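You operate a simulated robot arm through the tools that you are given. There is no shell and no other tool. Be economical: measure what you need, move in short steps, check, and stop when the job is done.

The job below is to be done with a simulated two-armed robot. You get a single attempt, and the scene is never put back.

Task
Stack the bulb box marked "LED 10 W" from the long counter top on top of the bulb box labelled "LED 5 W". Put the tin that says "caps" from the long counter top on the back counter top. Fetch the orange lantern and stand it on the red cup tray. Turn the black fan's knob to 3. Put the 9 W white pack from the top of the white bench on the top of the teal cabinet and the 3 W white pack on the upper shelf under the blue drawer. Turn the stand fan's knob to 1. The order is free. Set down upright: orange lantern, white pack.

The check looks at the end state, three seconds after you hand in, the way a careful person would. Anything else that was tipped, shoved, dropped, spilled or broken makes it a failure. A push-on lid holds only when it is set on centred and level and pressed home; a screw cap is set on level and turned clockwise until tight.

Robot
Two 6-joint arms with two-finger grippers on one trunk, on a base that drives. Base frame: it is fixed to the floor where the robot stands at the start and does not move with it; the origin is under the middle of the robot, x ahead of it, y to its left, z up; the surface under the hand at the start is at about z = 820. Readings come in mm, degrees, newtons and seconds.
The left shoulder is at the start at [70, 148, 1368], the right one opposite. With the tool pointing down near the work surface each hand reaches from about 280 to 560 mm from the robot's upright axis, wherever it stands, measured 20 degrees to its own side. Places, roughly: back counter top [2600, 1500, 800]; black fan's knob [1100, -3000, 400]; bulb box [500, 250, 750]; orange lantern [250, -2500, 750]; orange tin, red tin, white tin [500, -1000, 750]; red cup tray (16x12x2 cm) [400, -500, 800]; stand fan's knob [-800, -6200, 600]; top of the teal cabinet [-1000, -7600, 600]; upper shelf under the blue drawer [500, -2800, 400]; white pack [-750, -5750, 750]. Payload 2.69 kg a hand.
The tool frame of a hand sits at the grasp point between the pads (the TCP): z along the fingers, y along the line on which they close. The tips reach 20 mm beyond it. Largest opening 100 mm; the body of the gripper starts 63 mm behind the TCP.
Orientation is told as [roll, pitch, yaw] about the base's x, y, z axes, in that order, counted from this pose: with the fingers straight down and closing along the base's y, the tool's x points along the base's -x, its y along +y and its z along -z.

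Tools
- The arms move only by the tool play_rows. It takes "left_plan", "right_plan" or both (then of equal length, played together; a hand with none holds still); each is a list of rows, each a list of 6 numbers: the shift along the tool's x, y, z in mm, then the turn, a rotation vector about the tool's x, y, z in degrees. In form: [[x, y, z, ax, ay, az], ...]. A call has 1 to 20 rows; each row shifts and turns the commanded pose from where the row before left it, along the tool's axes as they then stand. "left_hand" and "right_hand" are, for a hand that has rows, the finger opening in mm, from 0 to 100, set as the call begins (left out, the last holds). A row lasts 0.2 s, in which the tool goes at most 50 mm and 8.6 degrees; a call with a longer step from one row to the next is refused whole, and so is a gripper value outside its range. A pose out of reach is approached as far as the arm can. The call stops where the force on the tool passes 40 N (or 10 N more than at its start, if that is more) or the arm is blocked; 0.2 s more then pass. The fingers move at their own pace (about 45 mm/s each) and stop on an object; they squeeze with about 37 N. The grip force told is the motor's: it shows also when the fingers shut on nothing. Time passes only in rows, and 0.2 s behind the last, so rows that do not move let the fingers close. It gives the time, the measured TCP pose, the force on the tool (base axes), the opening and the grip force at its end, in the units of the frame above (readings bear some noise), with the torque about the TCP (base axes, N m) and any sound that the robot's microphone picked up, and new pictures: "views" is both (left out), scene, wrist or none (wrist: the cameras of the hands that moved).
- Cameras (640 x 400 px; columns grow to the right, rows downward): "scene" is now at [114.3, -15.2, 1559.8]; the picture's right is [-0.23, -0.97, 0.00], its down [-0.86, 0.21, -0.47] and it looks along [0.46, -0.11, -0.88] (base axes); focal length 284 px, centre (320, 200). "left" rides on the left gripper at [70, 19, -99] in its tool frame; the picture's right is [-0.26, 0.97, 0.00], its down [-0.75, -0.20, -0.63] and it looks along [-0.61, -0.16, 0.78] (tool axes); focal length 230 px, centre (320, 200). "right" rides on the right gripper at [70, -19, -99] in its tool frame; the picture's right is [0.26, 0.97, 0.00], its down [-0.75, 0.20, -0.63] and it looks along [-0.61, 0.16, 0.78] (tool axes); focal length 230 px, centre (320, 200). There is no depth. A picture from a camera that has moved, and an enlarged one, comes with that camera's place and axes in the base frame and with its lens.
- lift_body(by): slides the trunk up (or, below 0, down) by that many mm; the arms and the scene camera ride with it, the base frame stays. It gives what a move gives, with no picture.
- steer(legs): drives the robot by 1 to 6 legs, each [ahead, turn to the left] in mm and degrees, along the robot's own axes; the way and the turn of a leg run together, so that a leg with both is an arc; at most 1500 mm and 180 degrees a leg. The arms and the cameras ride along, it lands a little off, and it stops where it bumps. It gives what a move gives, and a new picture of the scene camera.
- turn_head(pan, tilt): turns the head with the scene camera to pan (to the left, within 86 degrees either way) and tilt (down, from -29 to 69), counted from straight ahead of the robot. It gives what a move gives, and a new picture of the scene camera.
- enlarge(camera, box): a new picture of the part [left, top, right, bottom] of that camera's present view, enlarged. It takes no simulated time.
- job_done(): hands the job in; it is judged then, once.

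Work in short steps. Places have to be worked out from the pictures, the camera data and where the tool is seen: move nearer, look again, correct. Check each grasp and each placing, and mend what went wrong. You have 186 turns and 260 pictures in all, those below and enlarged ones among them. Open the grippers and draw the arms clear of the work before you hand the job in, unless the task says otherwise.

The tools are called as name(argument=value, ...) on one line, values as JSON. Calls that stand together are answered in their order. play_rows: Moves the arms, as the interface text tells. Its arguments: {"type":"object","properties":{"left_plan":{"type":"array","items":{"type":"array","items":{"type":"number"}}},"left_hand":{"type":"number"},"right_plan":{"type":"array","items":{"type":"array","items":{"type":"number"}}},"right_hand":{"type":"number"},"views":{"type":"string","enum":["both","scene","wrist","none"]}},"required":[]} The other tools are called the same way: lift_body (by) slides the trunk up or down; steer (legs) drives the base; turn_head (pan, tilt) turns the head that bears the scene camera; enlarge (camera, box) takes an enlarged picture of a part of a camera's view; job_done () hands the job in.

At the start:

```text
time: 0.0
left_ee_pos: [470.3, 239.2, 999.9]
left_ee_rot: [0.0, -0.1, -0.4]
left_ft_force: [-0.3, 0.3, 0.9]
left_torque: [-0.01, 0.03, -0.02]
left_opening: 100.1
left_grip_force: 0.1
right_ee_pos: [496.1, -181.5, 999.5]
right_ee_rot: [-0.1, -0.1, -0.4]
right_ft_force: [-0.6, -0.3, -0.2]
right_torque: [0.01, -0.02, 0.01]
right_opening: 99.8
right_grip_force: 0.0
trunk travel left (down, up): [-926.0, 14.0]
robot x, y, heading: [-1.9, 1.7, 0.2]
head pan, tilt: [-13.6, 61.7]
```

scene: 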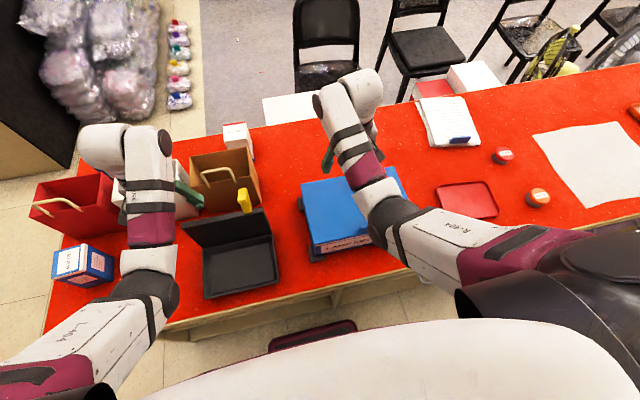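
right: 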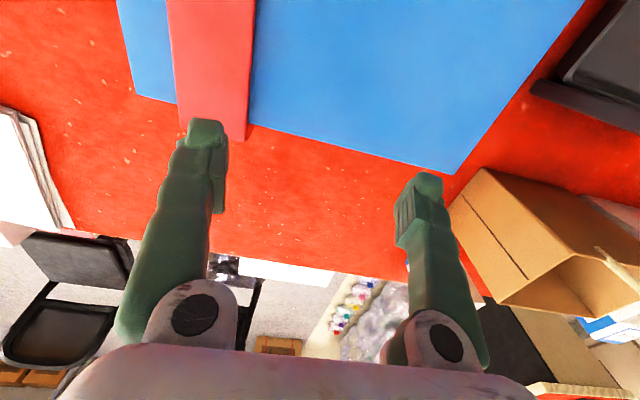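
left: 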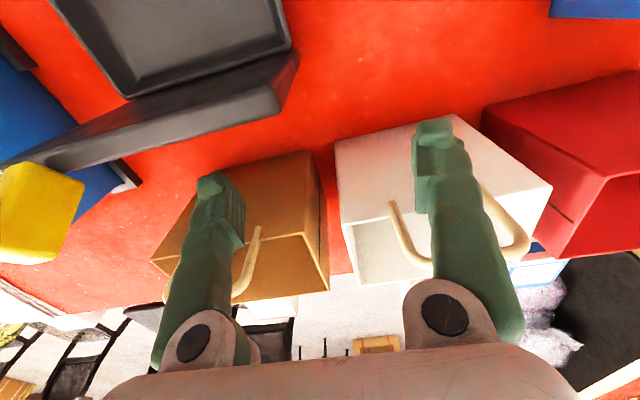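

I start by looking at the counter left side, where the bulb boxes seem to be.

enlarge(camera="scene", box=[20, 90, 300, 310])

enlarge(camera="scene", box=[380, 60, 640, 240])

```text
1.82 times, centred on (160, 200) of scene
camera zoom: at [114.3, -15.2, 1559.8], right [-0.23, -0.97, 0.0], down [-0.86, 0.21, -0.47], along [0.46, -0.11, -0.88], focal length 517 px, centre (611, 200)
```

zoom: 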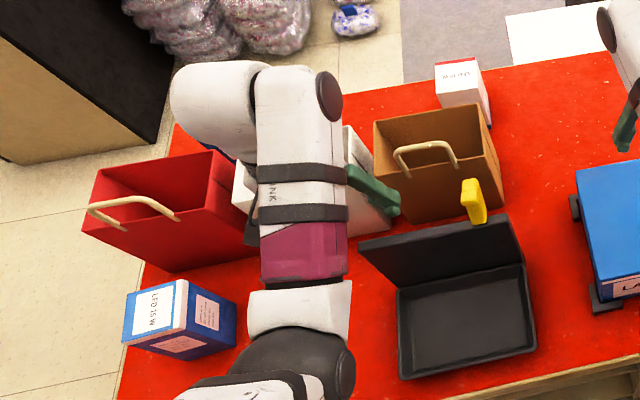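

```text
2.22 times, centred on (510, 150) of scene
camera zoom: at [114.3, -15.2, 1559.8], right [-0.23, -0.97, 0.0], down [-0.86, 0.21, -0.47], along [0.46, -0.11, -0.88], focal length 632 px, centre (-102, 311)
```

zoom: 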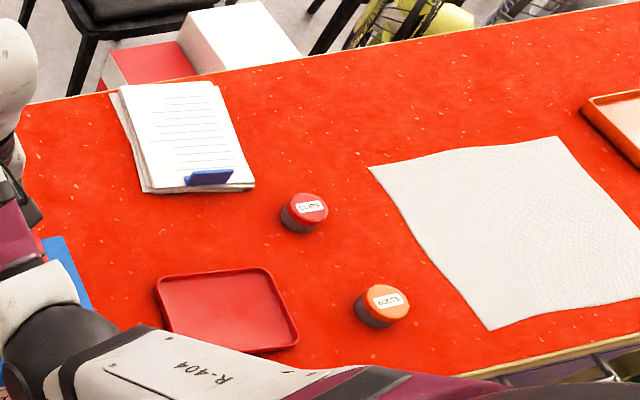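

The left arm hides one box; I zoom in on labels first.

enlarge(camera="scene", box=[215, 110, 265, 160])

enlarge(camera="scene", box=[40, 230, 130, 290])

enlarge(camera="scene", box=[485, 140, 565, 210])

play_rows(left_plan=[[20, -45, 0, 0, 0, 0], [20, -45, 0, 0, 0, 0], [20, -45, 0, 0, 0, 0], [20, -45, 0, 0, 0, 0]], views="both")

```text
8.00 times, centred on (240, 135) of scene
camera zoom: at [114.3, -15.2, 1559.8], right [-0.23, -0.97, 0.0], down [-0.86, 0.21, -0.47], along [0.46, -0.11, -0.88], focal length 2274 px, centre (960, 720)
```

zoom: 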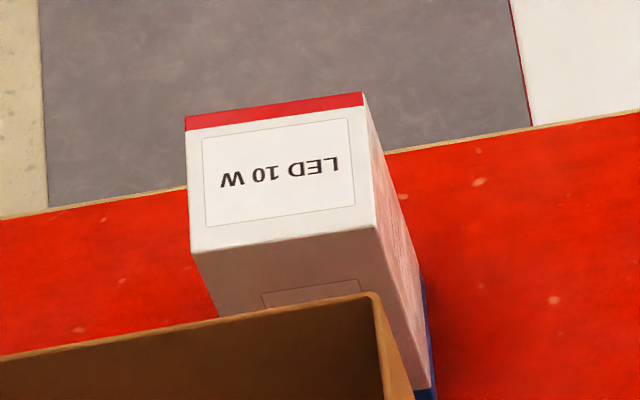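

```text
6.67 times, centred on (85, 260) of scene
camera zoom: at [114.3, -15.2, 1559.8], right [-0.23, -0.97, 0.0], down [-0.86, 0.21, -0.47], along [0.46, -0.11, -0.88], focal length 1895 px, centre (1887, -200)
```

zoom: 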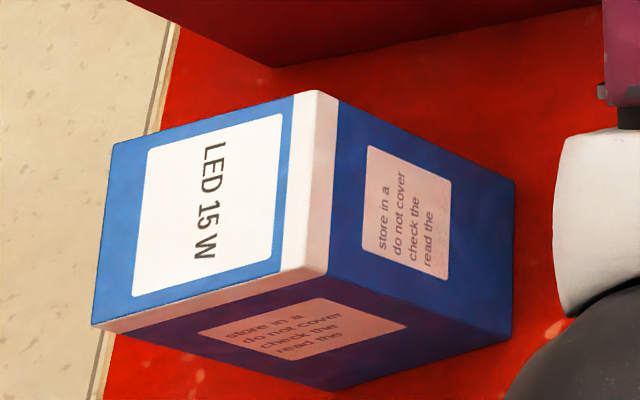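

```text
5.71 times, centred on (525, 175) of scene
camera zoom: at [114.3, -15.2, 1559.8], right [-0.23, -0.97, 0.0], down [-0.86, 0.21, -0.47], along [0.46, -0.11, -0.88], focal length 1625 px, centre (-851, 343)
```

zoom: 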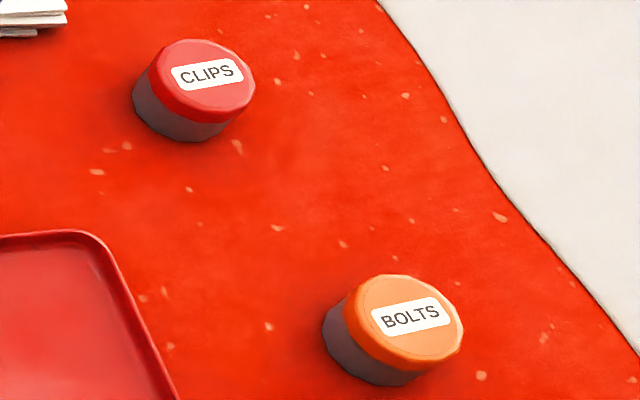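

```text
time: 0.9
left_ee_pos: [441.9, 199.2, 1003.6]
left_ee_rot: [10.1, -3.6, 3.0]
left_ft_force: [-0.5, -0.2, 0.4]
left_torque: [0.0, -0.04, 0.0]
left_opening: 100.1
left_grip_force: 0.1
left hand out of reach, approached as far as the arm can: row 1, 3, 4
right_ee_pos: [493.0, -183.6, 1000.8]
right_ee_rot: [-0.1, -0.2, -0.5]
right_ft_force: [-0.2, 0.0, 0.8]
right_torque: [-0.04, -0.01, -0.02]
right_opening: 100.0
right_grip_force: 0.2
trunk travel left (down, up): [-926.0, 14.0]
robot x, y, heading: [-1.0, -0.4, 0.1]
head pan, tilt: [-13.6, 61.7]
stopped in row 4 (left hand): the force on the tool passed its limit at 56 N (the readings are from after the stop); the commanded pose is now the measured one
camera scene: at [111.4, -16.0, 1559.9], right [-0.24, -0.97, 0.0], down [-0.85, 0.21, -0.48], along [0.46, -0.11, -0.88], focal length 284 px, centre (320, 200)
camera left: at [367.0, 195.6, 1099.6], right [0.2, 0.96, 0.18], down [0.73, -0.27, 0.63], along [0.66, 0.01, -0.75], focal length 230 px, centre (320, 200)
```

scene: 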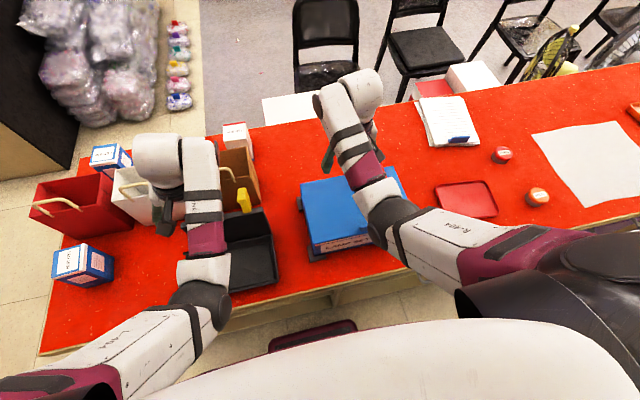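
left: 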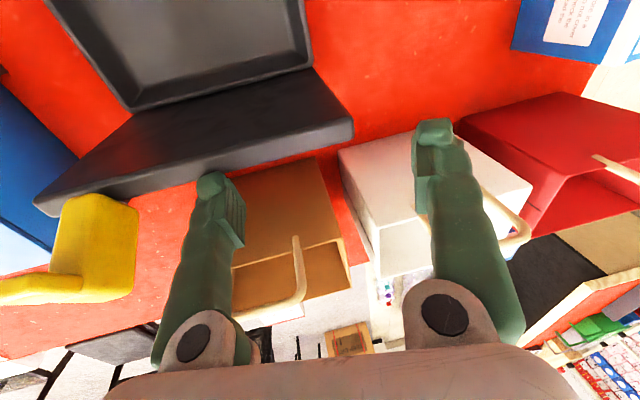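

A third box at (108,157) is now visible; I read its label.

enlarge(camera="scene", box=[80, 130, 150, 180])

turn_head(pan=60, tilt=30)

turn_head(pan=-50, tilt=35)

```text
8.00 times, centred on (115, 155) of scene
camera zoom: at [111.4, -16.0, 1559.9], right [-0.24, -0.97, 0.0], down [-0.85, 0.21, -0.48], along [0.46, -0.11, -0.88], focal length 2274 px, centre (1960, 560)
```

zoom: 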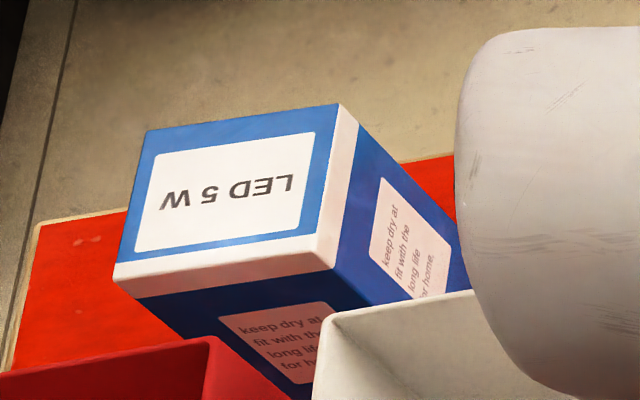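

```text
time: 2.3
left_ee_pos: [444.5, 199.7, 1002.1]
left_ee_rot: [10.0, -3.5, 3.1]
left_ft_force: [1.4, -0.5, 2.1]
left_torque: [-0.14, -0.02, 0.1]
left_opening: 99.9
left_grip_force: 0.0
right_ee_pos: [494.8, -183.1, 1000.2]
right_ee_rot: [0.1, 0.0, -0.4]
right_ft_force: [-1.1, 0.3, -0.2]
right_torque: [0.01, -0.01, -0.01]
right_opening: 100.2
right_grip_force: 0.1
trunk travel left (down, up): [-926.0, 14.0]
robot x, y, heading: [0.5, 0.7, -0.0]
head pan, tilt: [60.0, 30.0]
camera scene: at [97.0, 78.1, 1603.8], right [0.87, -0.5, 0.0], down [-0.25, -0.43, -0.87], along [0.43, 0.75, -0.5], focal length 284 px, centre (320, 200)
```

scene: 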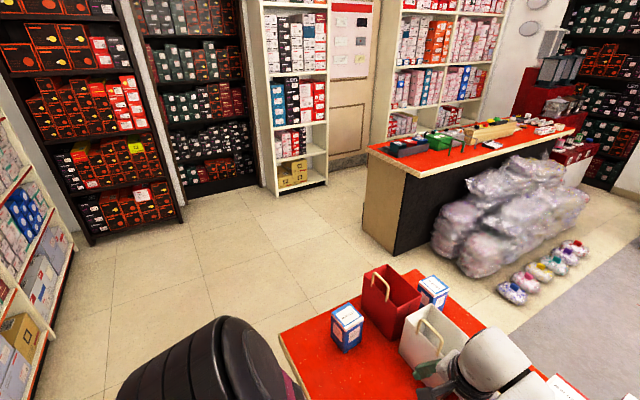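

```text
time: 4.2
left_ee_pos: [443.4, 199.9, 1002.1]
left_ee_rot: [9.8, -3.5, 3.1]
left_ft_force: [3.3, 0.8, 4.5]
left_torque: [-0.28, -0.03, 0.15]
left_opening: 100.1
left_grip_force: 0.1
right_ee_pos: [494.8, -182.3, 1001.4]
right_ee_rot: [0.0, -0.1, -0.5]
right_ft_force: [-0.4, 1.1, -0.4]
right_torque: [-0.04, 0.02, 0.0]
right_opening: 100.3
right_grip_force: 0.0
trunk travel left (down, up): [-926.0, 14.0]
robot x, y, heading: [-2.9, 2.6, -0.3]
head pan, tilt: [-50.0, 35.0]
camera scene: at [108.3, -67.7, 1596.0], right [-0.77, -0.64, 0.0], down [-0.37, 0.44, -0.82], along [0.53, -0.63, -0.57], focal length 284 px, centre (320, 200)
```

scene: 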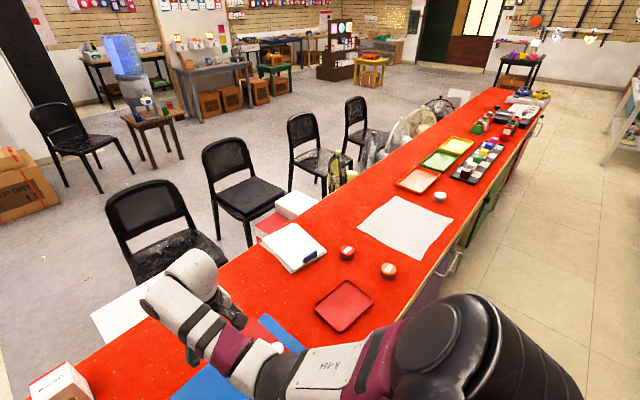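

Labels: LED 10 W sits at about (747,96) near the far edge, and LED 5 W at about (755,473); both are reached best from the far side. I raise and level both arms first so they clear the bags.

play_rows(left_plan=[[0, 0, -40, 0, 0, 0], [0, 0, -40, 5, 1.7, 1.5], [0, 0, -40, 5, 1.7, 1.5], [0, 0, -40, 0, 0, 0]], right_plan=[[0, 0, -40, 0, 0, 0], [0, 0, -40, 0, 0, 0], [0, 0, -40, 0, 0, 0], [0, 0, -40, 0, 0, 0]], views="none")

turn_head(pan=20, tilt=30)

```text
time: 5.2
left_ee_pos: [491.9, 147.9, 1022.3]
left_ee_rot: [-0.4, 0.3, 0.3]
left_ft_force: [0.8, 0.2, 0.2]
left_torque: [0.04, -0.01, 0.01]
left_opening: 100.0
left_grip_force: 0.1
left hand out of reach, approached as far as the arm can: row 1, 2, 3, 4
right_ee_pos: [565.6, -173.2, 1096.9]
right_ee_rot: [0.0, 0.1, -0.3]
right_ft_force: [0.6, -0.5, 0.9]
right_torque: [0.02, 0.01, -0.03]
right_opening: 100.3
right_grip_force: 0.1
right hand out of reach, approached as far as the arm can: row 1, 2, 3, 4
trunk travel left (down, up): [-926.0, 14.0]
robot x, y, heading: [-1.1, 3.4, 0.1]
head pan, tilt: [-50.0, 35.0]
```

```text
time: 6.6
left_ee_pos: [492.9, 148.7, 1022.5]
left_ee_rot: [-0.2, 0.2, 0.3]
left_ft_force: [-0.8, -0.6, -0.7]
left_torque: [-0.02, 0.01, 0.03]
left_opening: 100.0
left_grip_force: 0.0
right_ee_pos: [563.8, -176.1, 1096.1]
right_ee_rot: [0.0, -0.1, -0.4]
right_ft_force: [-0.2, -0.9, 0.9]
right_torque: [0.01, 0.0, -0.03]
right_opening: 100.1
right_grip_force: 0.1
trunk travel left (down, up): [-926.0, 14.0]
robot x, y, heading: [-5.1, -0.2, 0.1]
head pan, tilt: [20.0, 30.0]
camera scene: at [136.5, 30.6, 1603.8], right [0.34, -0.94, 0.0], down [-0.47, -0.17, -0.87], along [0.81, 0.29, -0.5], focal length 284 px, centre (320, 200)
```

scene: 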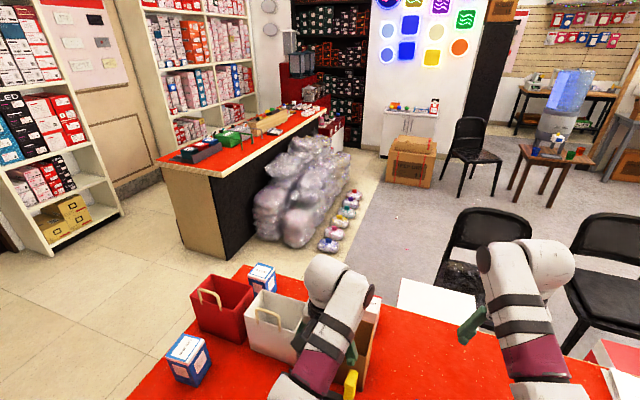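

The way round the left end looks clear. I back out, drive round to the far side's corner and look.

steer(legs=[[-500, 0], [0, 90], [1200, 0], [0, -90], [1500, 0], [250, 0]])

steer(legs=[[0, -90]])

turn_head(pan=-20, tilt=40)

```text
time: 31.2
left_ee_pos: [1749.0, 1306.7, 1025.7]
left_ee_rot: [-0.2, -0.2, -0.6]
left_ft_force: [-0.4, 0.0, -0.2]
left_torque: [-0.01, -0.06, -0.01]
left_opening: 100.1
left_grip_force: 0.0
right_ee_pos: [1815.9, 982.5, 1099.9]
right_ee_rot: [0.1, -0.5, -1.3]
right_ft_force: [-0.5, 0.5, 0.0]
right_torque: [0.0, -0.04, 0.01]
right_opening: 100.0
right_grip_force: 0.1
trunk travel left (down, up): [-926.0, 14.0]
robot x, y, heading: [1262.8, 1168.9, -1.2]
head pan, tilt: [20.0, 30.0]
camera scene: at [1388.4, 1194.7, 1604.8], right [0.33, -0.94, 0.0], down [-0.47, -0.16, -0.87], along [0.82, 0.28, -0.49], focal length 284 px, centre (320, 200)
```

scene: 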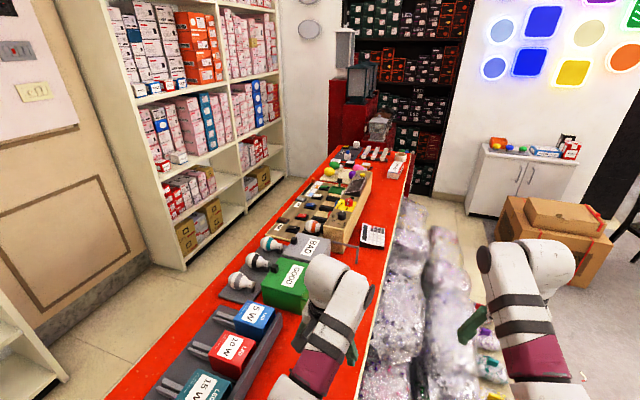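

```text
time: 35.5
left_ee_pos: [1399.6, 671.1, 1022.9]
left_ee_rot: [-0.3, 0.2, -90.9]
left_ft_force: [-0.6, 0.4, -0.2]
left_torque: [-0.01, 0.0, 0.0]
left_opening: 99.9
left_grip_force: 0.0
right_ee_pos: [1074.6, 606.5, 1096.6]
right_ee_rot: [0.0, 0.0, -91.8]
right_ft_force: [0.3, 0.6, 0.4]
right_torque: [-0.01, 0.0, 0.02]
right_opening: 100.2
right_grip_force: 0.1
trunk travel left (down, up): [-926.0, 14.0]
robot x, y, heading: [1263.8, 1163.9, -91.6]
head pan, tilt: [20.0, 30.0]
camera scene: at [1291.0, 1030.0, 1603.8], right [-0.95, -0.32, 0.0], down [-0.16, 0.47, -0.87], along [0.28, -0.82, -0.5], focal length 284 px, centre (320, 200)
```

scene: 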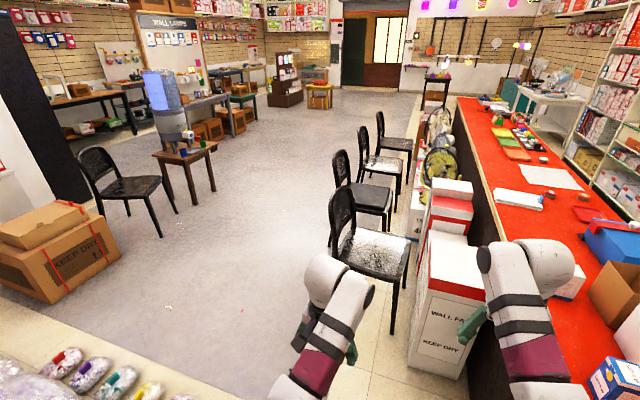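

```text
time: 36.5
left_ee_pos: [1398.3, 670.5, 1022.7]
left_ee_rot: [-0.2, 0.1, -91.0]
left_ft_force: [-0.7, 0.3, -0.4]
left_torque: [0.02, 0.04, 0.0]
left_opening: 100.0
left_grip_force: 0.1
right_ee_pos: [1073.6, 607.9, 1097.1]
right_ee_rot: [0.0, 0.0, -91.7]
right_ft_force: [-0.5, -0.3, 0.4]
right_torque: [0.0, 0.01, 0.03]
right_opening: 100.1
right_grip_force: 0.0
trunk travel left (down, up): [-926.0, 14.0]
robot x, y, heading: [1265.7, 1165.9, -91.2]
head pan, tilt: [-20.0, 40.0]
camera scene: at [1230.6, 1036.6, 1588.5], right [-0.93, 0.36, 0.0], down [0.23, 0.6, -0.77], along [-0.28, -0.71, -0.64], focal length 284 px, centre (320, 200)
```

scene: 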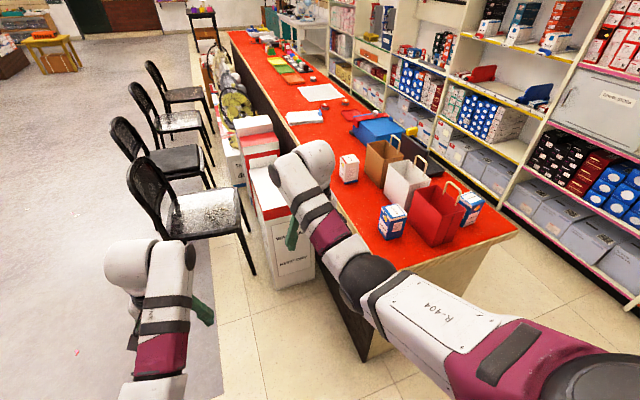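

A wall-fan box stands beyond the far edge at y<0, x up to ~1110; the place around (1190,300) is free. I drive there facing the counter.

steer(legs=[[860, 0], [0, -90], [50, 0]])

turn_head(pan=0, tilt=55)

```text
time: 46.0
left_ee_pos: [704.8, 170.6, 1025.4]
left_ee_rot: [-0.4, -1.3, 179.8]
left_ft_force: [-0.8, -0.1, -0.6]
left_torque: [-0.02, -0.04, 0.01]
left_opening: 100.1
left_grip_force: 0.1
right_ee_pos: [630.9, 491.7, 1095.5]
right_ee_rot: [0.9, -2.7, 178.3]
right_ft_force: [-1.2, -1.0, -0.9]
right_torque: [-0.01, -0.11, 0.02]
right_opening: 99.8
right_grip_force: 0.0
trunk travel left (down, up): [-926.0, 14.0]
robot x, y, heading: [1191.9, 308.4, 179.0]
head pan, tilt: [-20.0, 40.0]
stopped in leg 3: the robot was blocked; the commanded pose is now the measured one
camera scene: at [1050.4, 342.1, 1587.4], right [0.36, 0.93, 0.0], down [0.61, -0.23, -0.76], along [-0.71, 0.27, -0.65], focal length 284 px, centre (320, 200)
```

scene: 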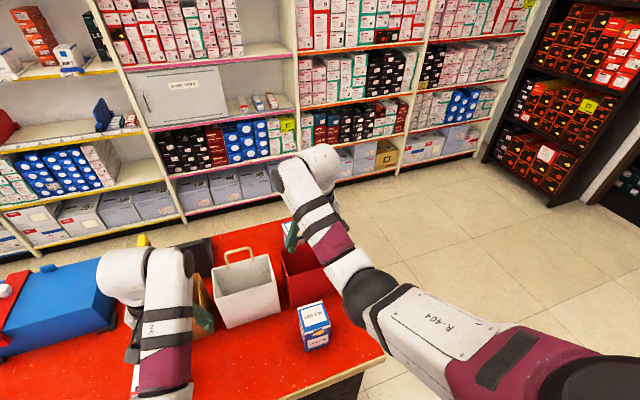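

```text
time: 46.8
left_ee_pos: [710.2, 171.1, 1028.7]
left_ee_rot: [-0.4, -1.7, 179.7]
left_ft_force: [-0.7, -0.2, -0.6]
left_torque: [0.0, -0.02, 0.0]
left_opening: 100.0
left_grip_force: 0.0
right_ee_pos: [636.4, 493.4, 1100.1]
right_ee_rot: [0.9, -3.1, 178.4]
right_ft_force: [-0.9, -0.3, -0.1]
right_torque: [-0.02, -0.02, -0.02]
right_opening: 99.9
right_grip_force: 0.0
trunk travel left (down, up): [-926.0, 14.0]
robot x, y, heading: [1190.0, 311.6, 178.8]
head pan, tilt: [0.0, 55.0]
camera scene: at [1065.6, 313.5, 1567.5], right [0.02, 1.0, 0.0], down [0.82, -0.01, -0.57], along [-0.57, 0.01, -0.82], focal length 284 px, centre (320, 200)
```

scene: 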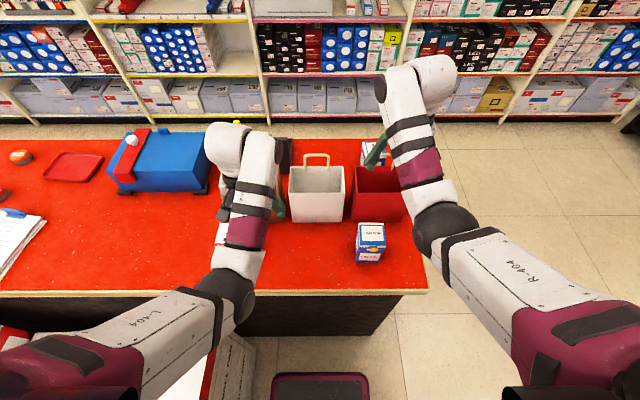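

Base is against the counter. LED 10 W should be at about (720,93); I shift the left hand over it and look with its wrist camera, and level the small pitch.

play_rows(left_plan=[[0, 25, -5, 0, 0, 0], [0, 25, 0, 0, 0, 0], [0, 25, 0, 0, 0, 0]], views="both")

```text
time: 47.6
left_ee_pos: [701.7, 98.2, 1013.4]
left_ee_rot: [-0.4, -1.6, 179.6]
left_ft_force: [0.2, 0.3, -0.3]
left_torque: [0.03, 0.02, 0.0]
left_opening: 99.8
left_grip_force: 0.0
left hand out of reach, approached as far as the arm can: row 1, 2
right_ee_pos: [640.1, 491.4, 1101.5]
right_ee_rot: [0.9, -3.3, 178.3]
right_ft_force: [0.9, -0.6, 0.0]
right_torque: [0.01, -0.02, -0.02]
right_opening: 100.0
right_grip_force: 0.1
trunk travel left (down, up): [-926.0, 14.0]
robot x, y, heading: [1190.9, 314.1, 179.3]
head pan, tilt: [0.0, 55.0]
camera scene: at [1070.1, 312.2, 1567.9], right [0.02, 1.0, 0.0], down [0.82, -0.01, -0.57], along [-0.57, 0.01, -0.82], focal length 284 px, centre (320, 200)
camera left: at [774.9, 78.1, 1111.1], right [-0.26, -0.96, 0.0], down [-0.73, 0.2, 0.65], along [-0.63, 0.17, -0.76], focal length 230 px, centre (320, 200)
```

scene: 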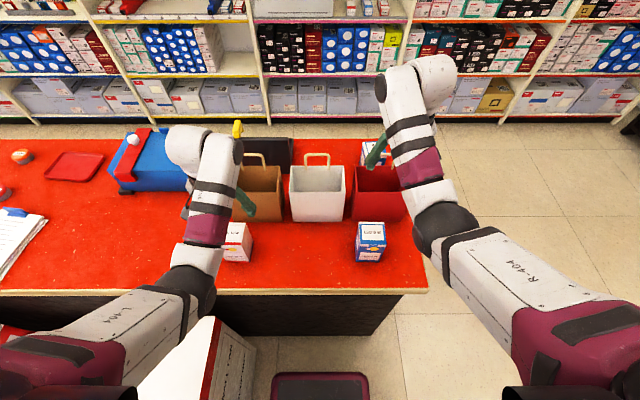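
left: 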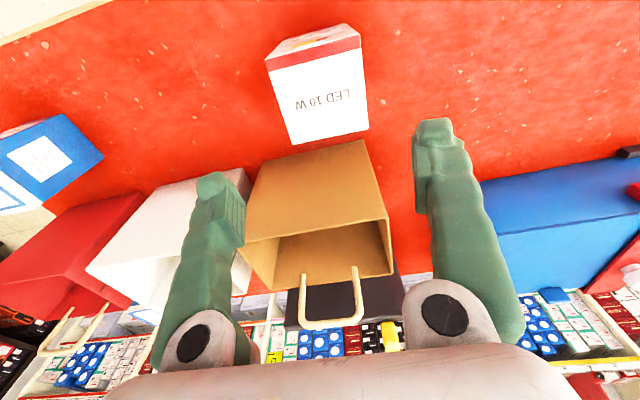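

LED 10 W top is centred near (724,90), nearly square to the base. I zoom to fix box heights.

enlarge(camera="scene", box=[210, 205, 400, 300])

```text
3.37 times, centred on (305, 252) of scene
camera zoom: at [1070.1, 312.2, 1567.9], right [0.02, 1.0, 0.0], down [0.82, -0.01, -0.57], along [-0.57, 0.01, -0.82], focal length 958 px, centre (370, 23)
```

zoom: 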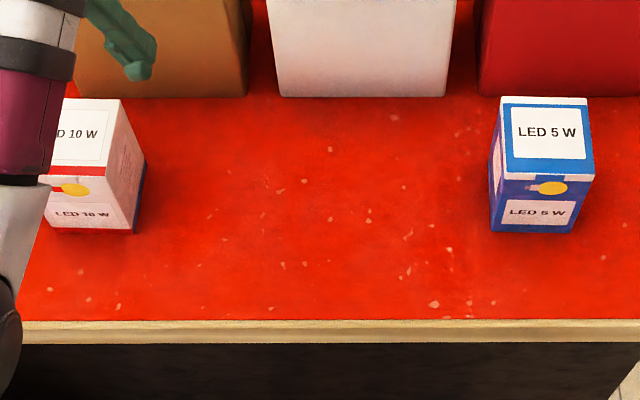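

LED 10 W: top z≈923, centre ≈(723,90), 68 mm wide. I move above it first with fingers open.

play_rows(left_plan=[[7, 3, 5, 0, 0, 0], [7, 3, 10, 0, 0, 0], [7, 2, 10, 0, 0, 0], [0, 0, 10, 0, 0, 0]], views="wrist")

```text
time: 48.6
left_ee_pos: [720.6, 91.1, 979.8]
left_ee_rot: [-0.4, -1.6, 179.7]
left_ft_force: [-0.8, 0.3, -0.5]
left_torque: [0.0, 0.02, 0.0]
left_opening: 100.0
left_grip_force: 0.2
right_ee_pos: [639.3, 493.3, 1099.3]
right_ee_rot: [0.9, -3.1, 178.3]
right_ft_force: [0.4, -0.1, 0.2]
right_torque: [-0.01, -0.02, 0.0]
right_opening: 99.9
right_grip_force: 0.2
trunk travel left (down, up): [-926.0, 14.0]
robot x, y, heading: [1194.5, 312.9, 179.1]
head pan, tilt: [0.0, 55.0]
camera left: at [793.7, 71.6, 1076.4], right [-0.26, -0.96, 0.0], down [-0.73, 0.2, 0.65], along [-0.63, 0.17, -0.76], focal length 230 px, centre (320, 200)
```

left: 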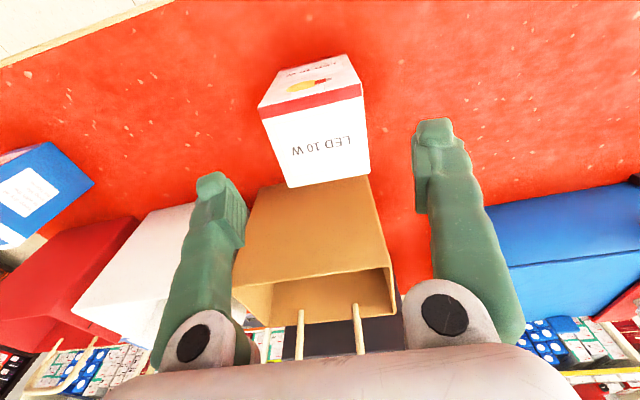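

Centred in y (≈92). I descend to TCP z≈890 and close.

play_rows(left_plan=[[0, 0, 20, 0, 0, 0], [0, 0, 20, 0, 0, 0], [0, 0, 20, 0, 0, 0], [0, 0, 20, 0, 0, 0], [0, 0, 10, 0, 0, 0]], views="wrist")

play_rows(left_plan=[[0, 0, 0, 0, 0, 0], [0, 0, 0, 0, 0, 0], [0, 0, 0, 0, 0, 0], [0, 0, 0, 0, 0, 0]], left_hand=55, views="none")

```text
time: 49.8
left_ee_pos: [718.6, 93.0, 888.8]
left_ee_rot: [-0.3, -1.7, 179.8]
left_ft_force: [-0.3, -0.3, 0.5]
left_torque: [0.02, 0.01, 0.0]
left_opening: 99.8
left_grip_force: 0.0
right_ee_pos: [638.0, 493.5, 1102.0]
right_ee_rot: [0.9, -3.1, 178.4]
right_ft_force: [0.5, -0.8, 0.0]
right_torque: [0.0, 0.01, -0.03]
right_opening: 100.0
right_grip_force: 0.0
trunk travel left (down, up): [-926.0, 14.0]
robot x, y, heading: [1193.3, 311.9, 178.8]
head pan, tilt: [0.0, 55.0]
camera left: at [791.3, 72.2, 985.9], right [-0.26, -0.96, 0.0], down [-0.73, 0.2, 0.65], along [-0.63, 0.17, -0.76], focal length 230 px, centre (320, 200)
```

left: 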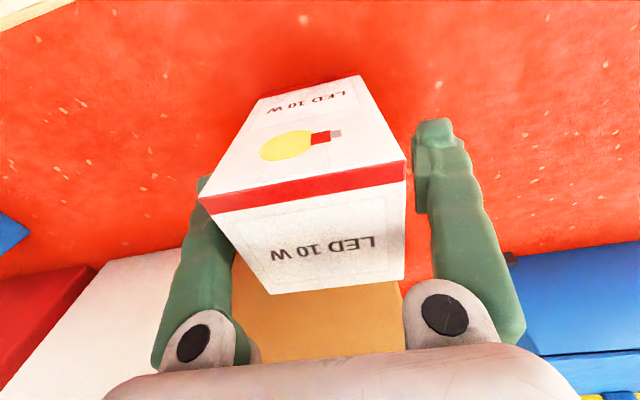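

```text
time: 50.8
left_ee_pos: [718.6, 91.8, 890.4]
left_ee_rot: [-0.3, -1.6, 179.7]
left_ft_force: [0.3, 0.8, 0.1]
left_torque: [0.02, 0.0, -0.02]
left_opening: 68.2
left_grip_force: 37.3
right_ee_pos: [638.8, 492.7, 1100.3]
right_ee_rot: [0.9, -3.2, 178.2]
right_ft_force: [-0.6, -0.3, -0.3]
right_torque: [-0.01, 0.06, -0.02]
right_opening: 100.0
right_grip_force: 0.1
trunk travel left (down, up): [-926.0, 14.0]
robot x, y, heading: [1190.9, 312.0, 179.0]
head pan, tilt: [0.0, 55.0]
```

Held (68 mm). I lift it by ~125 mm.

play_rows(left_plan=[[0, 0, -25, 0, 0, 0], [0, 0, -25, 0, 0, 0], [0, 0, -25, 0, 0, 0], [0, 0, -25, 0, 0, 0], [-10, 0, -25, 0, 0, 0], [-10, 0, -15, 0, 0, 0]], views="wrist")

```text
time: 52.2
left_ee_pos: [692.9, 91.7, 1017.3]
left_ee_rot: [-0.4, -1.4, 179.7]
left_ft_force: [0.0, -0.2, 0.4]
left_torque: [0.02, -0.02, 0.03]
left_opening: 68.4
left_grip_force: 36.9
left hand out of reach, approached as far as the arm can: row 5, 6
right_ee_pos: [636.7, 492.5, 1099.6]
right_ee_rot: [0.9, -3.2, 178.2]
right_ft_force: [-0.2, 0.5, -0.1]
right_torque: [0.01, -0.02, 0.0]
right_opening: 100.2
right_grip_force: 0.1
trunk travel left (down, up): [-926.0, 14.0]
robot x, y, heading: [1193.6, 312.2, 179.3]
head pan, tilt: [0.0, 55.0]
camera left: at [766.4, 71.5, 1115.0], right [-0.26, -0.96, 0.0], down [-0.73, 0.2, 0.65], along [-0.63, 0.17, -0.76], focal length 230 px, centre (320, 200)
```

left: 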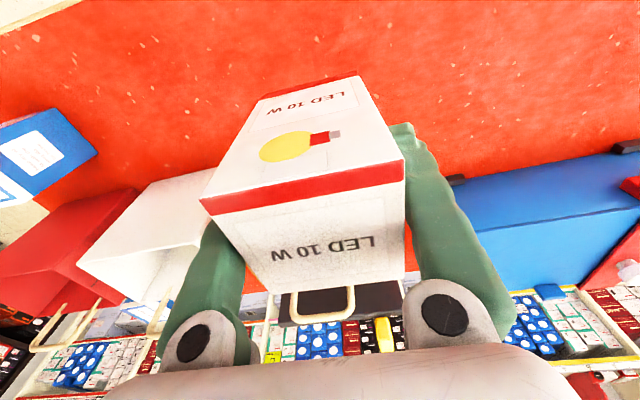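

Lifted. I drive back, sideways by 360 mm and forward, so the left hand comes over LED 5 W.

steer(legs=[[-250, 0], [0, -90], [360, 0], [0, 90]])

```text
time: 63.6
left_ee_pos: [955.7, 443.7, 1017.9]
left_ee_rot: [-0.5, -1.5, -179.7]
left_ft_force: [-0.9, -0.3, -1.1]
left_torque: [-0.02, -0.01, 0.03]
left_opening: 68.2
left_grip_force: 37.3
right_ee_pos: [896.3, 845.3, 1100.8]
right_ee_rot: [1.0, -3.4, 178.9]
right_ft_force: [0.4, -0.6, -0.6]
right_torque: [-0.01, 0.0, 0.03]
right_opening: 100.0
right_grip_force: 0.0
trunk travel left (down, up): [-926.0, 14.0]
robot x, y, heading: [1449.5, 672.9, 179.8]
head pan, tilt: [0.0, 55.0]
camera scene: at [1327.4, 670.1, 1567.8], right [0.01, 1.0, 0.0], down [0.82, -0.01, -0.57], along [-0.57, 0.0, -0.82], focal length 284 px, centre (320, 200)
```

scene: 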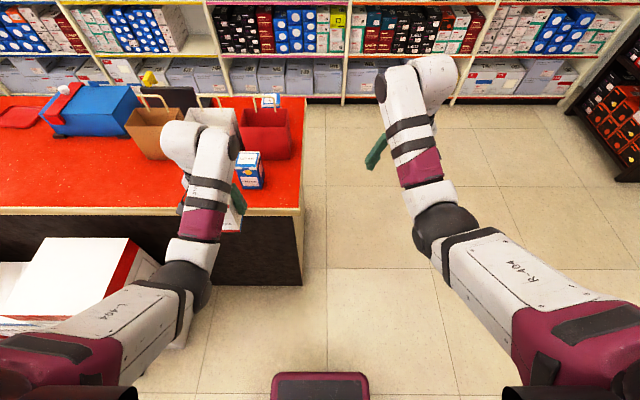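

I advance most of the way, then look at the height clearance.

steer(legs=[[130, 0]])

play_rows(left_plan=[[0, 0, 0, 0, 0, 0]], views="wrist")

enlarge(camera="scene", box=[160, 160, 320, 270])

```text
time: 65.4
left_ee_pos: [833.0, 444.6, 1021.8]
left_ee_rot: [-0.6, -3.5, -179.5]
left_ft_force: [-0.6, -0.5, -2.0]
left_torque: [0.0, -0.06, -0.03]
left_opening: 68.2
left_grip_force: 37.0
right_ee_pos: [760.1, 840.6, 1105.2]
right_ee_rot: [2.7, -8.9, 178.6]
right_ft_force: [-1.3, -0.4, 0.1]
right_torque: [0.0, -0.08, 0.0]
right_opening: 100.1
right_grip_force: 0.0
trunk travel left (down, up): [-926.0, 14.0]
robot x, y, heading: [1318.7, 666.9, 179.9]
head pan, tilt: [0.0, 55.0]
stopped in leg 1: the robot was blocked; the commanded pose is now the measured one
camera scene: at [1184.5, 670.3, 1566.7], right [0.01, 1.0, 0.0], down [0.82, 0.0, -0.57], along [-0.57, 0.0, -0.82], focal length 284 px, centre (320, 200)
```

scene: 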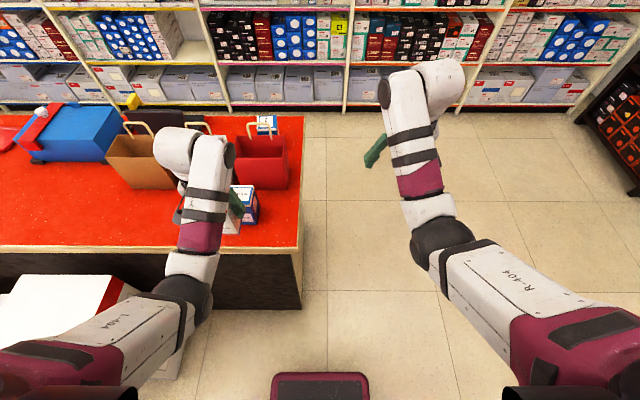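

```text
time: 65.8
left_ee_pos: [845.1, 444.0, 1028.1]
left_ee_rot: [-0.7, -4.2, -179.6]
left_ft_force: [0.5, 0.2, 0.2]
left_torque: [-0.01, 0.03, -0.01]
left_opening: 68.3
left_grip_force: 37.3
right_ee_pos: [774.8, 840.6, 1112.9]
right_ee_rot: [2.7, -9.7, 178.6]
right_ft_force: [0.2, 0.9, 0.9]
right_torque: [0.03, 0.04, 0.0]
right_opening: 100.0
right_grip_force: 0.0
trunk travel left (down, up): [-926.0, 14.0]
robot x, y, heading: [1321.8, 669.6, 179.8]
head pan, tilt: [0.0, 55.0]
camera left: at [924.0, 424.7, 1121.5], right [-0.25, -0.97, 0.01], down [-0.7, 0.19, 0.69], along [-0.67, 0.17, -0.73], focal length 230 px, centre (320, 200)
```

left: 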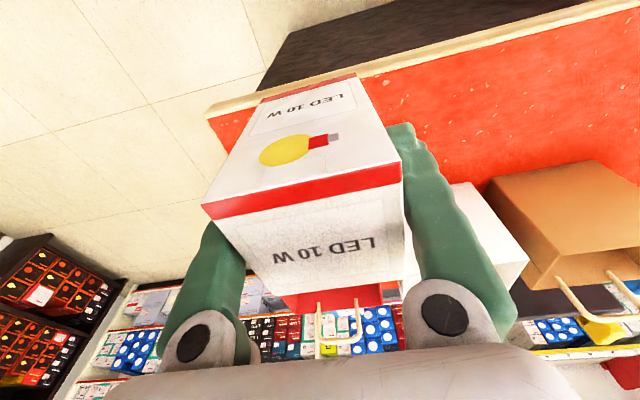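

```text
3.64 times, centred on (240, 215) of scene
camera zoom: at [1205.4, 670.0, 1568.5], right [0.01, 1.0, 0.0], down [0.82, 0.0, -0.58], along [-0.58, 0.0, -0.82], focal length 1034 px, centre (611, 146)
```

zoom: 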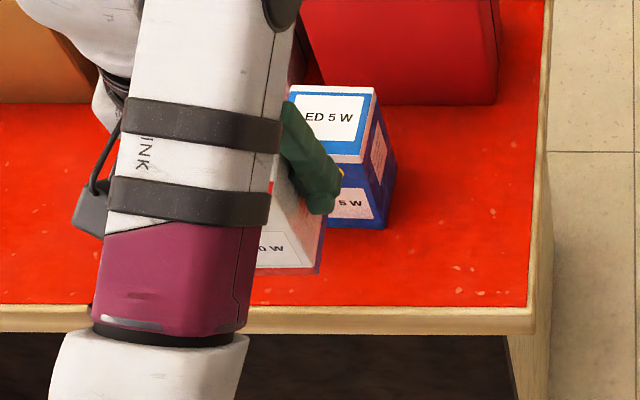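

The stop at x=1320 shows no visible obstacle (box still ~38 mm before LED 5 W in x). I try a short further advance.

steer(legs=[[40, 0]])

```text
time: 66.7
left_ee_pos: [802.0, 444.9, 1027.2]
left_ee_rot: [-0.9, -5.1, -179.4]
left_ft_force: [0.4, 0.3, -1.5]
left_torque: [-0.02, -0.01, -0.03]
left_opening: 68.3
left_grip_force: 37.8
right_ee_pos: [727.6, 837.4, 1112.2]
right_ee_rot: [3.3, -10.8, 178.4]
right_ft_force: [-0.5, -0.1, -0.7]
right_torque: [0.01, -0.03, 0.01]
right_opening: 100.1
right_grip_force: 0.0
trunk travel left (down, up): [-926.0, 14.0]
robot x, y, heading: [1273.8, 670.1, 179.9]
head pan, tilt: [0.0, 55.0]
camera scene: at [1152.6, 670.3, 1567.2], right [0.01, 1.0, 0.0], down [0.82, 0.0, -0.57], along [-0.57, 0.0, -0.82], focal length 284 px, centre (320, 200)
```

scene: 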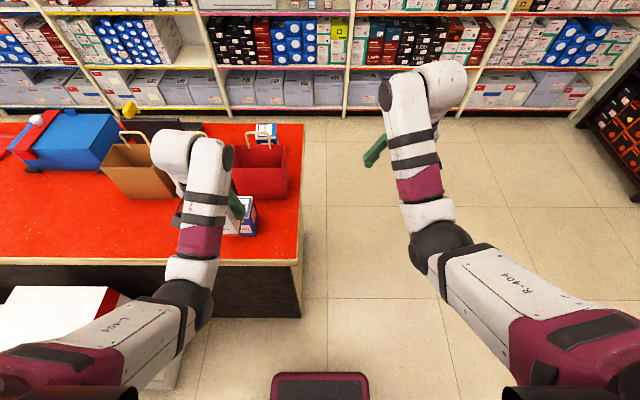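

It moved. I level the left hand (pitch −5°) here, checking the pose.

play_rows(left_plan=[[0, 0, 0, -0.9, 2.6, 0], [0, 0, 0, 0, 2.6, 0], [0, 0, 0, 0, 0, 0]], views="none")

steer(legs=[[50, 0]])

play_rows(left_plan=[[0, 0, 0, 0, 0, 0]], views="wrist")

```text
time: 67.5
left_ee_pos: [796.0, 445.6, 1012.1]
left_ee_rot: [-0.1, -0.2, -179.5]
left_ft_force: [-0.2, 0.1, -0.2]
left_torque: [0.0, 0.06, 0.01]
left_opening: 68.3
left_grip_force: 36.8
left hand out of reach, approached as far as the arm can: row 1, 2
right_ee_pos: [733.7, 839.4, 1117.7]
right_ee_rot: [3.3, -11.6, 178.4]
right_ft_force: [0.2, -0.8, -0.3]
right_torque: [0.0, 0.06, -0.02]
right_opening: 100.2
right_grip_force: 0.1
trunk travel left (down, up): [-926.0, 14.0]
robot x, y, heading: [1279.8, 667.7, 179.6]
head pan, tilt: [0.0, 55.0]
```

```text
time: 68.5
left_ee_pos: [741.1, 444.7, 1009.5]
left_ee_rot: [-0.1, -0.2, -179.5]
left_ft_force: [0.0, -0.9, -0.7]
left_torque: [0.02, -0.06, 0.0]
left_opening: 68.2
left_grip_force: 37.2
right_ee_pos: [670.2, 835.4, 1115.0]
right_ee_rot: [4.3, -14.1, 178.1]
right_ft_force: [-1.3, 0.1, -0.4]
right_torque: [-0.01, -0.08, -0.01]
right_opening: 100.0
right_grip_force: 0.2
trunk travel left (down, up): [-926.0, 14.0]
robot x, y, heading: [1223.1, 671.0, 179.8]
head pan, tilt: [0.0, 55.0]
camera scene: at [1084.4, 670.6, 1567.3], right [0.01, 1.0, 0.0], down [0.83, 0.0, -0.56], along [-0.56, 0.0, -0.83], focal length 284 px, centre (320, 200)
```

scene: 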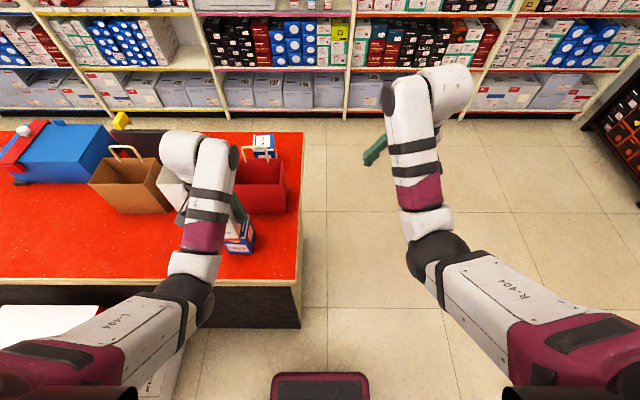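

```text
time: 68.8
left_ee_pos: [756.8, 445.9, 1015.7]
left_ee_rot: [0.0, -1.3, -179.4]
left_ft_force: [-1.7, 0.4, -1.4]
left_torque: [0.01, -0.01, 0.01]
left_opening: 68.3
left_grip_force: 37.2
right_ee_pos: [687.0, 835.6, 1124.2]
right_ee_rot: [4.4, -15.5, 178.0]
right_ft_force: [-0.3, 0.0, -0.4]
right_torque: [0.03, -0.02, 0.0]
right_opening: 100.0
right_grip_force: 0.0
trunk travel left (down, up): [-926.0, 14.0]
robot x, y, heading: [1225.6, 671.1, 179.6]
head pan, tilt: [0.0, 55.0]
camera left: at [830.5, 427.0, 1113.3], right [-0.25, -0.97, 0.0], down [-0.74, 0.19, 0.65], along [-0.63, 0.16, -0.76], focal length 230 px, centre (320, 200)
```

left: 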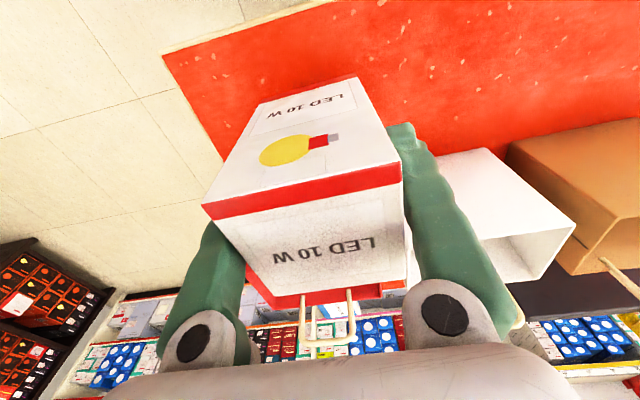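

I shift the hand to over LED 5 W (727,452), keeping height, and check alignment in the scene view.

play_rows(left_plan=[[-10, -2, 0, 0, 1.3, 0], [-10, -2, 0, 0, 0, 0], [-10, -2, 0, 0, 0, 0], [0, 0, 0, 0, 0, 0]], right_plan=[[0, 0, 0, 2, 7, 0], [0, 0, 0, 2, 8, 0], [0, 0, 0, 0, 0, 0], [0, 0, 0, 0, 0, 0]], views="none")

enlarge(camera="scene", box=[160, 190, 300, 290])

```text
time: 69.8
left_ee_pos: [720.9, 451.3, 1008.9]
left_ee_rot: [-0.1, 0.2, -179.4]
left_ft_force: [0.5, 0.7, -0.2]
left_torque: [-0.01, -0.01, 0.04]
left_opening: 68.1
left_grip_force: 36.8
left hand out of reach, approached as far as the arm can: row 1
right_ee_pos: [661.0, 833.2, 1104.1]
right_ee_rot: [0.2, 0.1, 178.6]
right_ft_force: [-0.6, 0.2, 0.8]
right_torque: [-0.01, 0.0, 0.04]
right_opening: 100.3
right_grip_force: 0.0
right hand out of reach, approached as far as the arm can: row 1, 2
trunk travel left (down, up): [-926.0, 14.0]
robot x, y, heading: [1226.0, 669.2, 179.6]
head pan, tilt: [0.0, 55.0]
```

```text
4.00 times, centred on (230, 240) of scene
camera zoom: at [1105.7, 671.0, 1567.8], right [0.01, 1.0, 0.0], down [0.82, 0.0, -0.57], along [-0.57, 0.0, -0.82], focal length 1137 px, centre (680, 40)
```

zoom: 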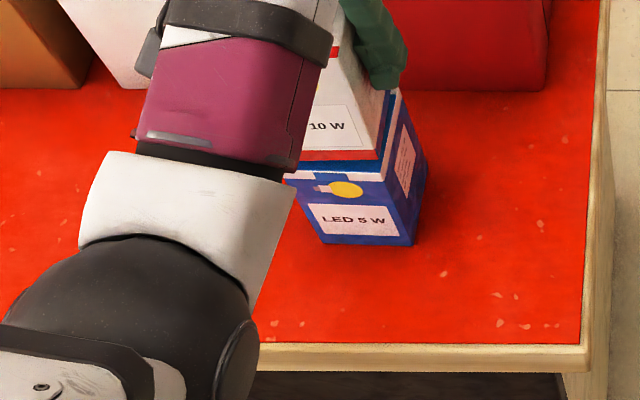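

LED 5 W centre by this view is ≈(729,448), top ≈923. I correct by (+7,−3) and lower gently onto it.

play_rows(left_plan=[[7, 3, 0, 0, 0, 0], [0, 0, 4, 0, 0, 0], [0, 0, 4, 0, 0, 0], [0, 0, 3, 0, 0, 0], [0, 0, 2, 0, 0, 0]], views="none")

enlarge(camera="scene", box=[160, 190, 300, 290])

```text
time: 71.0
left_ee_pos: [729.0, 448.5, 1000.2]
left_ee_rot: [0.0, -0.4, -179.5]
left_ft_force: [-1.2, -1.5, 19.1]
left_torque: [0.13, 0.65, 0.04]
left_opening: 68.1
left_grip_force: 36.9
right_ee_pos: [662.4, 834.0, 1105.0]
right_ee_rot: [0.2, -0.1, 178.6]
right_ft_force: [0.1, -1.3, -0.3]
right_torque: [0.02, -0.02, 0.0]
right_opening: 100.1
right_grip_force: 0.0
trunk travel left (down, up): [-926.0, 14.0]
robot x, y, heading: [1224.7, 669.0, 179.6]
head pan, tilt: [0.0, 55.0]
```

```text
4.00 times, centred on (230, 240) of scene
camera zoom: at [1109.3, 671.8, 1568.4], right [0.01, 1.0, 0.0], down [0.82, 0.0, -0.58], along [-0.58, 0.0, -0.82], focal length 1137 px, centre (680, 40)
```

zoom: 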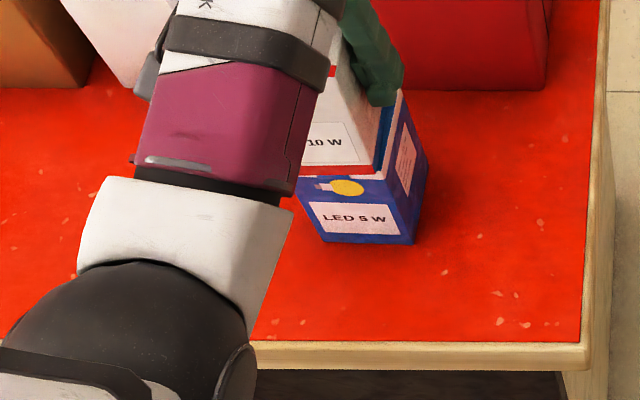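

Contact with 19 N and well aligned. I release and look.

play_rows(left_plan=[[0, 0, -0.5, 0, 0, 0], [0, 0, 0, 0, 0, 0], [0, 0, 0, 0, 0, 0]], left_hand=98, views="wrist")

```text
time: 71.8
left_ee_pos: [728.3, 448.4, 997.0]
left_ee_rot: [-0.2, 0.2, -179.4]
left_ft_force: [0.4, -0.6, -0.9]
left_torque: [-0.01, -0.01, 0.01]
left_opening: 98.3
left_grip_force: 0.0
right_ee_pos: [661.3, 832.6, 1103.2]
right_ee_rot: [0.2, 0.1, 178.6]
right_ft_force: [0.3, 0.4, -0.2]
right_torque: [0.02, 0.0, 0.01]
right_opening: 100.0
right_grip_force: 0.1
trunk travel left (down, up): [-926.0, 14.0]
robot x, y, heading: [1225.5, 672.2, 179.5]
head pan, tilt: [0.0, 55.0]
camera left: at [798.4, 430.0, 1096.1], right [-0.25, -0.97, 0.0], down [-0.75, 0.19, 0.63], along [-0.61, 0.16, -0.78], focal length 230 px, centre (320, 200)
```

left: 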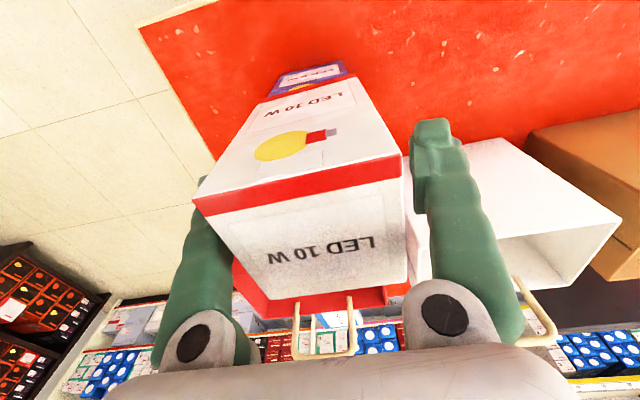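

The stack stands. I withdraw the hand upward and slightly forward, fingers staying clear of both sides.

play_rows(left_plan=[[-6, 0, -10, 0, 0, 0], [-6, 0, -10, 0, 0, 0], [-6, 0, -10, 0, 0, 0], [-6, 0, -10, 0, 0, 0], [-6, 0, -10, 0, 0, 0], [-6, 0, -10, 0, 0, 0], [-6, 0, -10, 0, 0, 0], [-6, 0, -10, 0, 0, 0], [-6, 0, -10, 0, 0, 0]], views="both")

```text
time: 73.8
left_ee_pos: [668.8, 447.3, 1082.5]
left_ee_rot: [-0.1, 0.2, -179.4]
left_ft_force: [-0.2, 0.2, 0.7]
left_torque: [0.02, 0.01, -0.02]
left_opening: 97.9
left_grip_force: 0.1
left hand out of reach, approached as far as the arm can: row 7
right_ee_pos: [660.8, 832.9, 1104.0]
right_ee_rot: [0.1, 0.2, 178.6]
right_ft_force: [-0.4, 0.2, 0.8]
right_torque: [-0.01, -0.02, 0.05]
right_opening: 100.2
right_grip_force: 0.0
trunk travel left (down, up): [-926.0, 14.0]
robot x, y, heading: [1222.6, 676.2, 179.8]
head pan, tilt: [0.0, 55.0]
camera scene: at [1105.5, 670.9, 1567.7], right [0.01, 1.0, 0.0], down [0.82, 0.0, -0.57], along [-0.57, 0.0, -0.82], focal length 284 px, centre (320, 200)
camera left: at [739.0, 429.4, 1181.9], right [-0.25, -0.97, 0.0], down [-0.76, 0.19, 0.63], along [-0.61, 0.16, -0.78], focal length 230 px, centre (320, 200)
```

scene: 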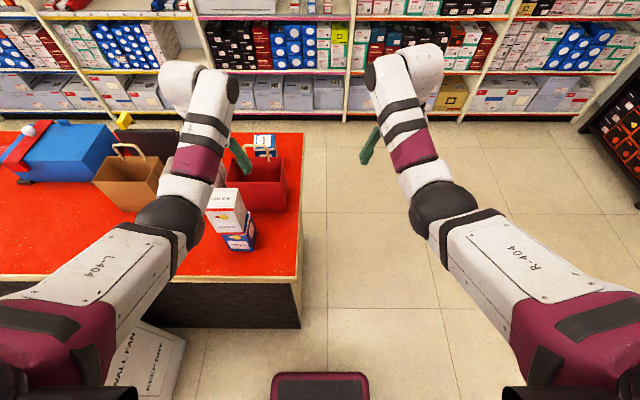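
left: 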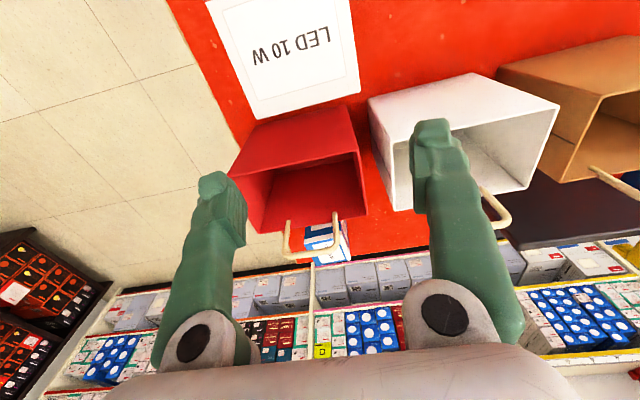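

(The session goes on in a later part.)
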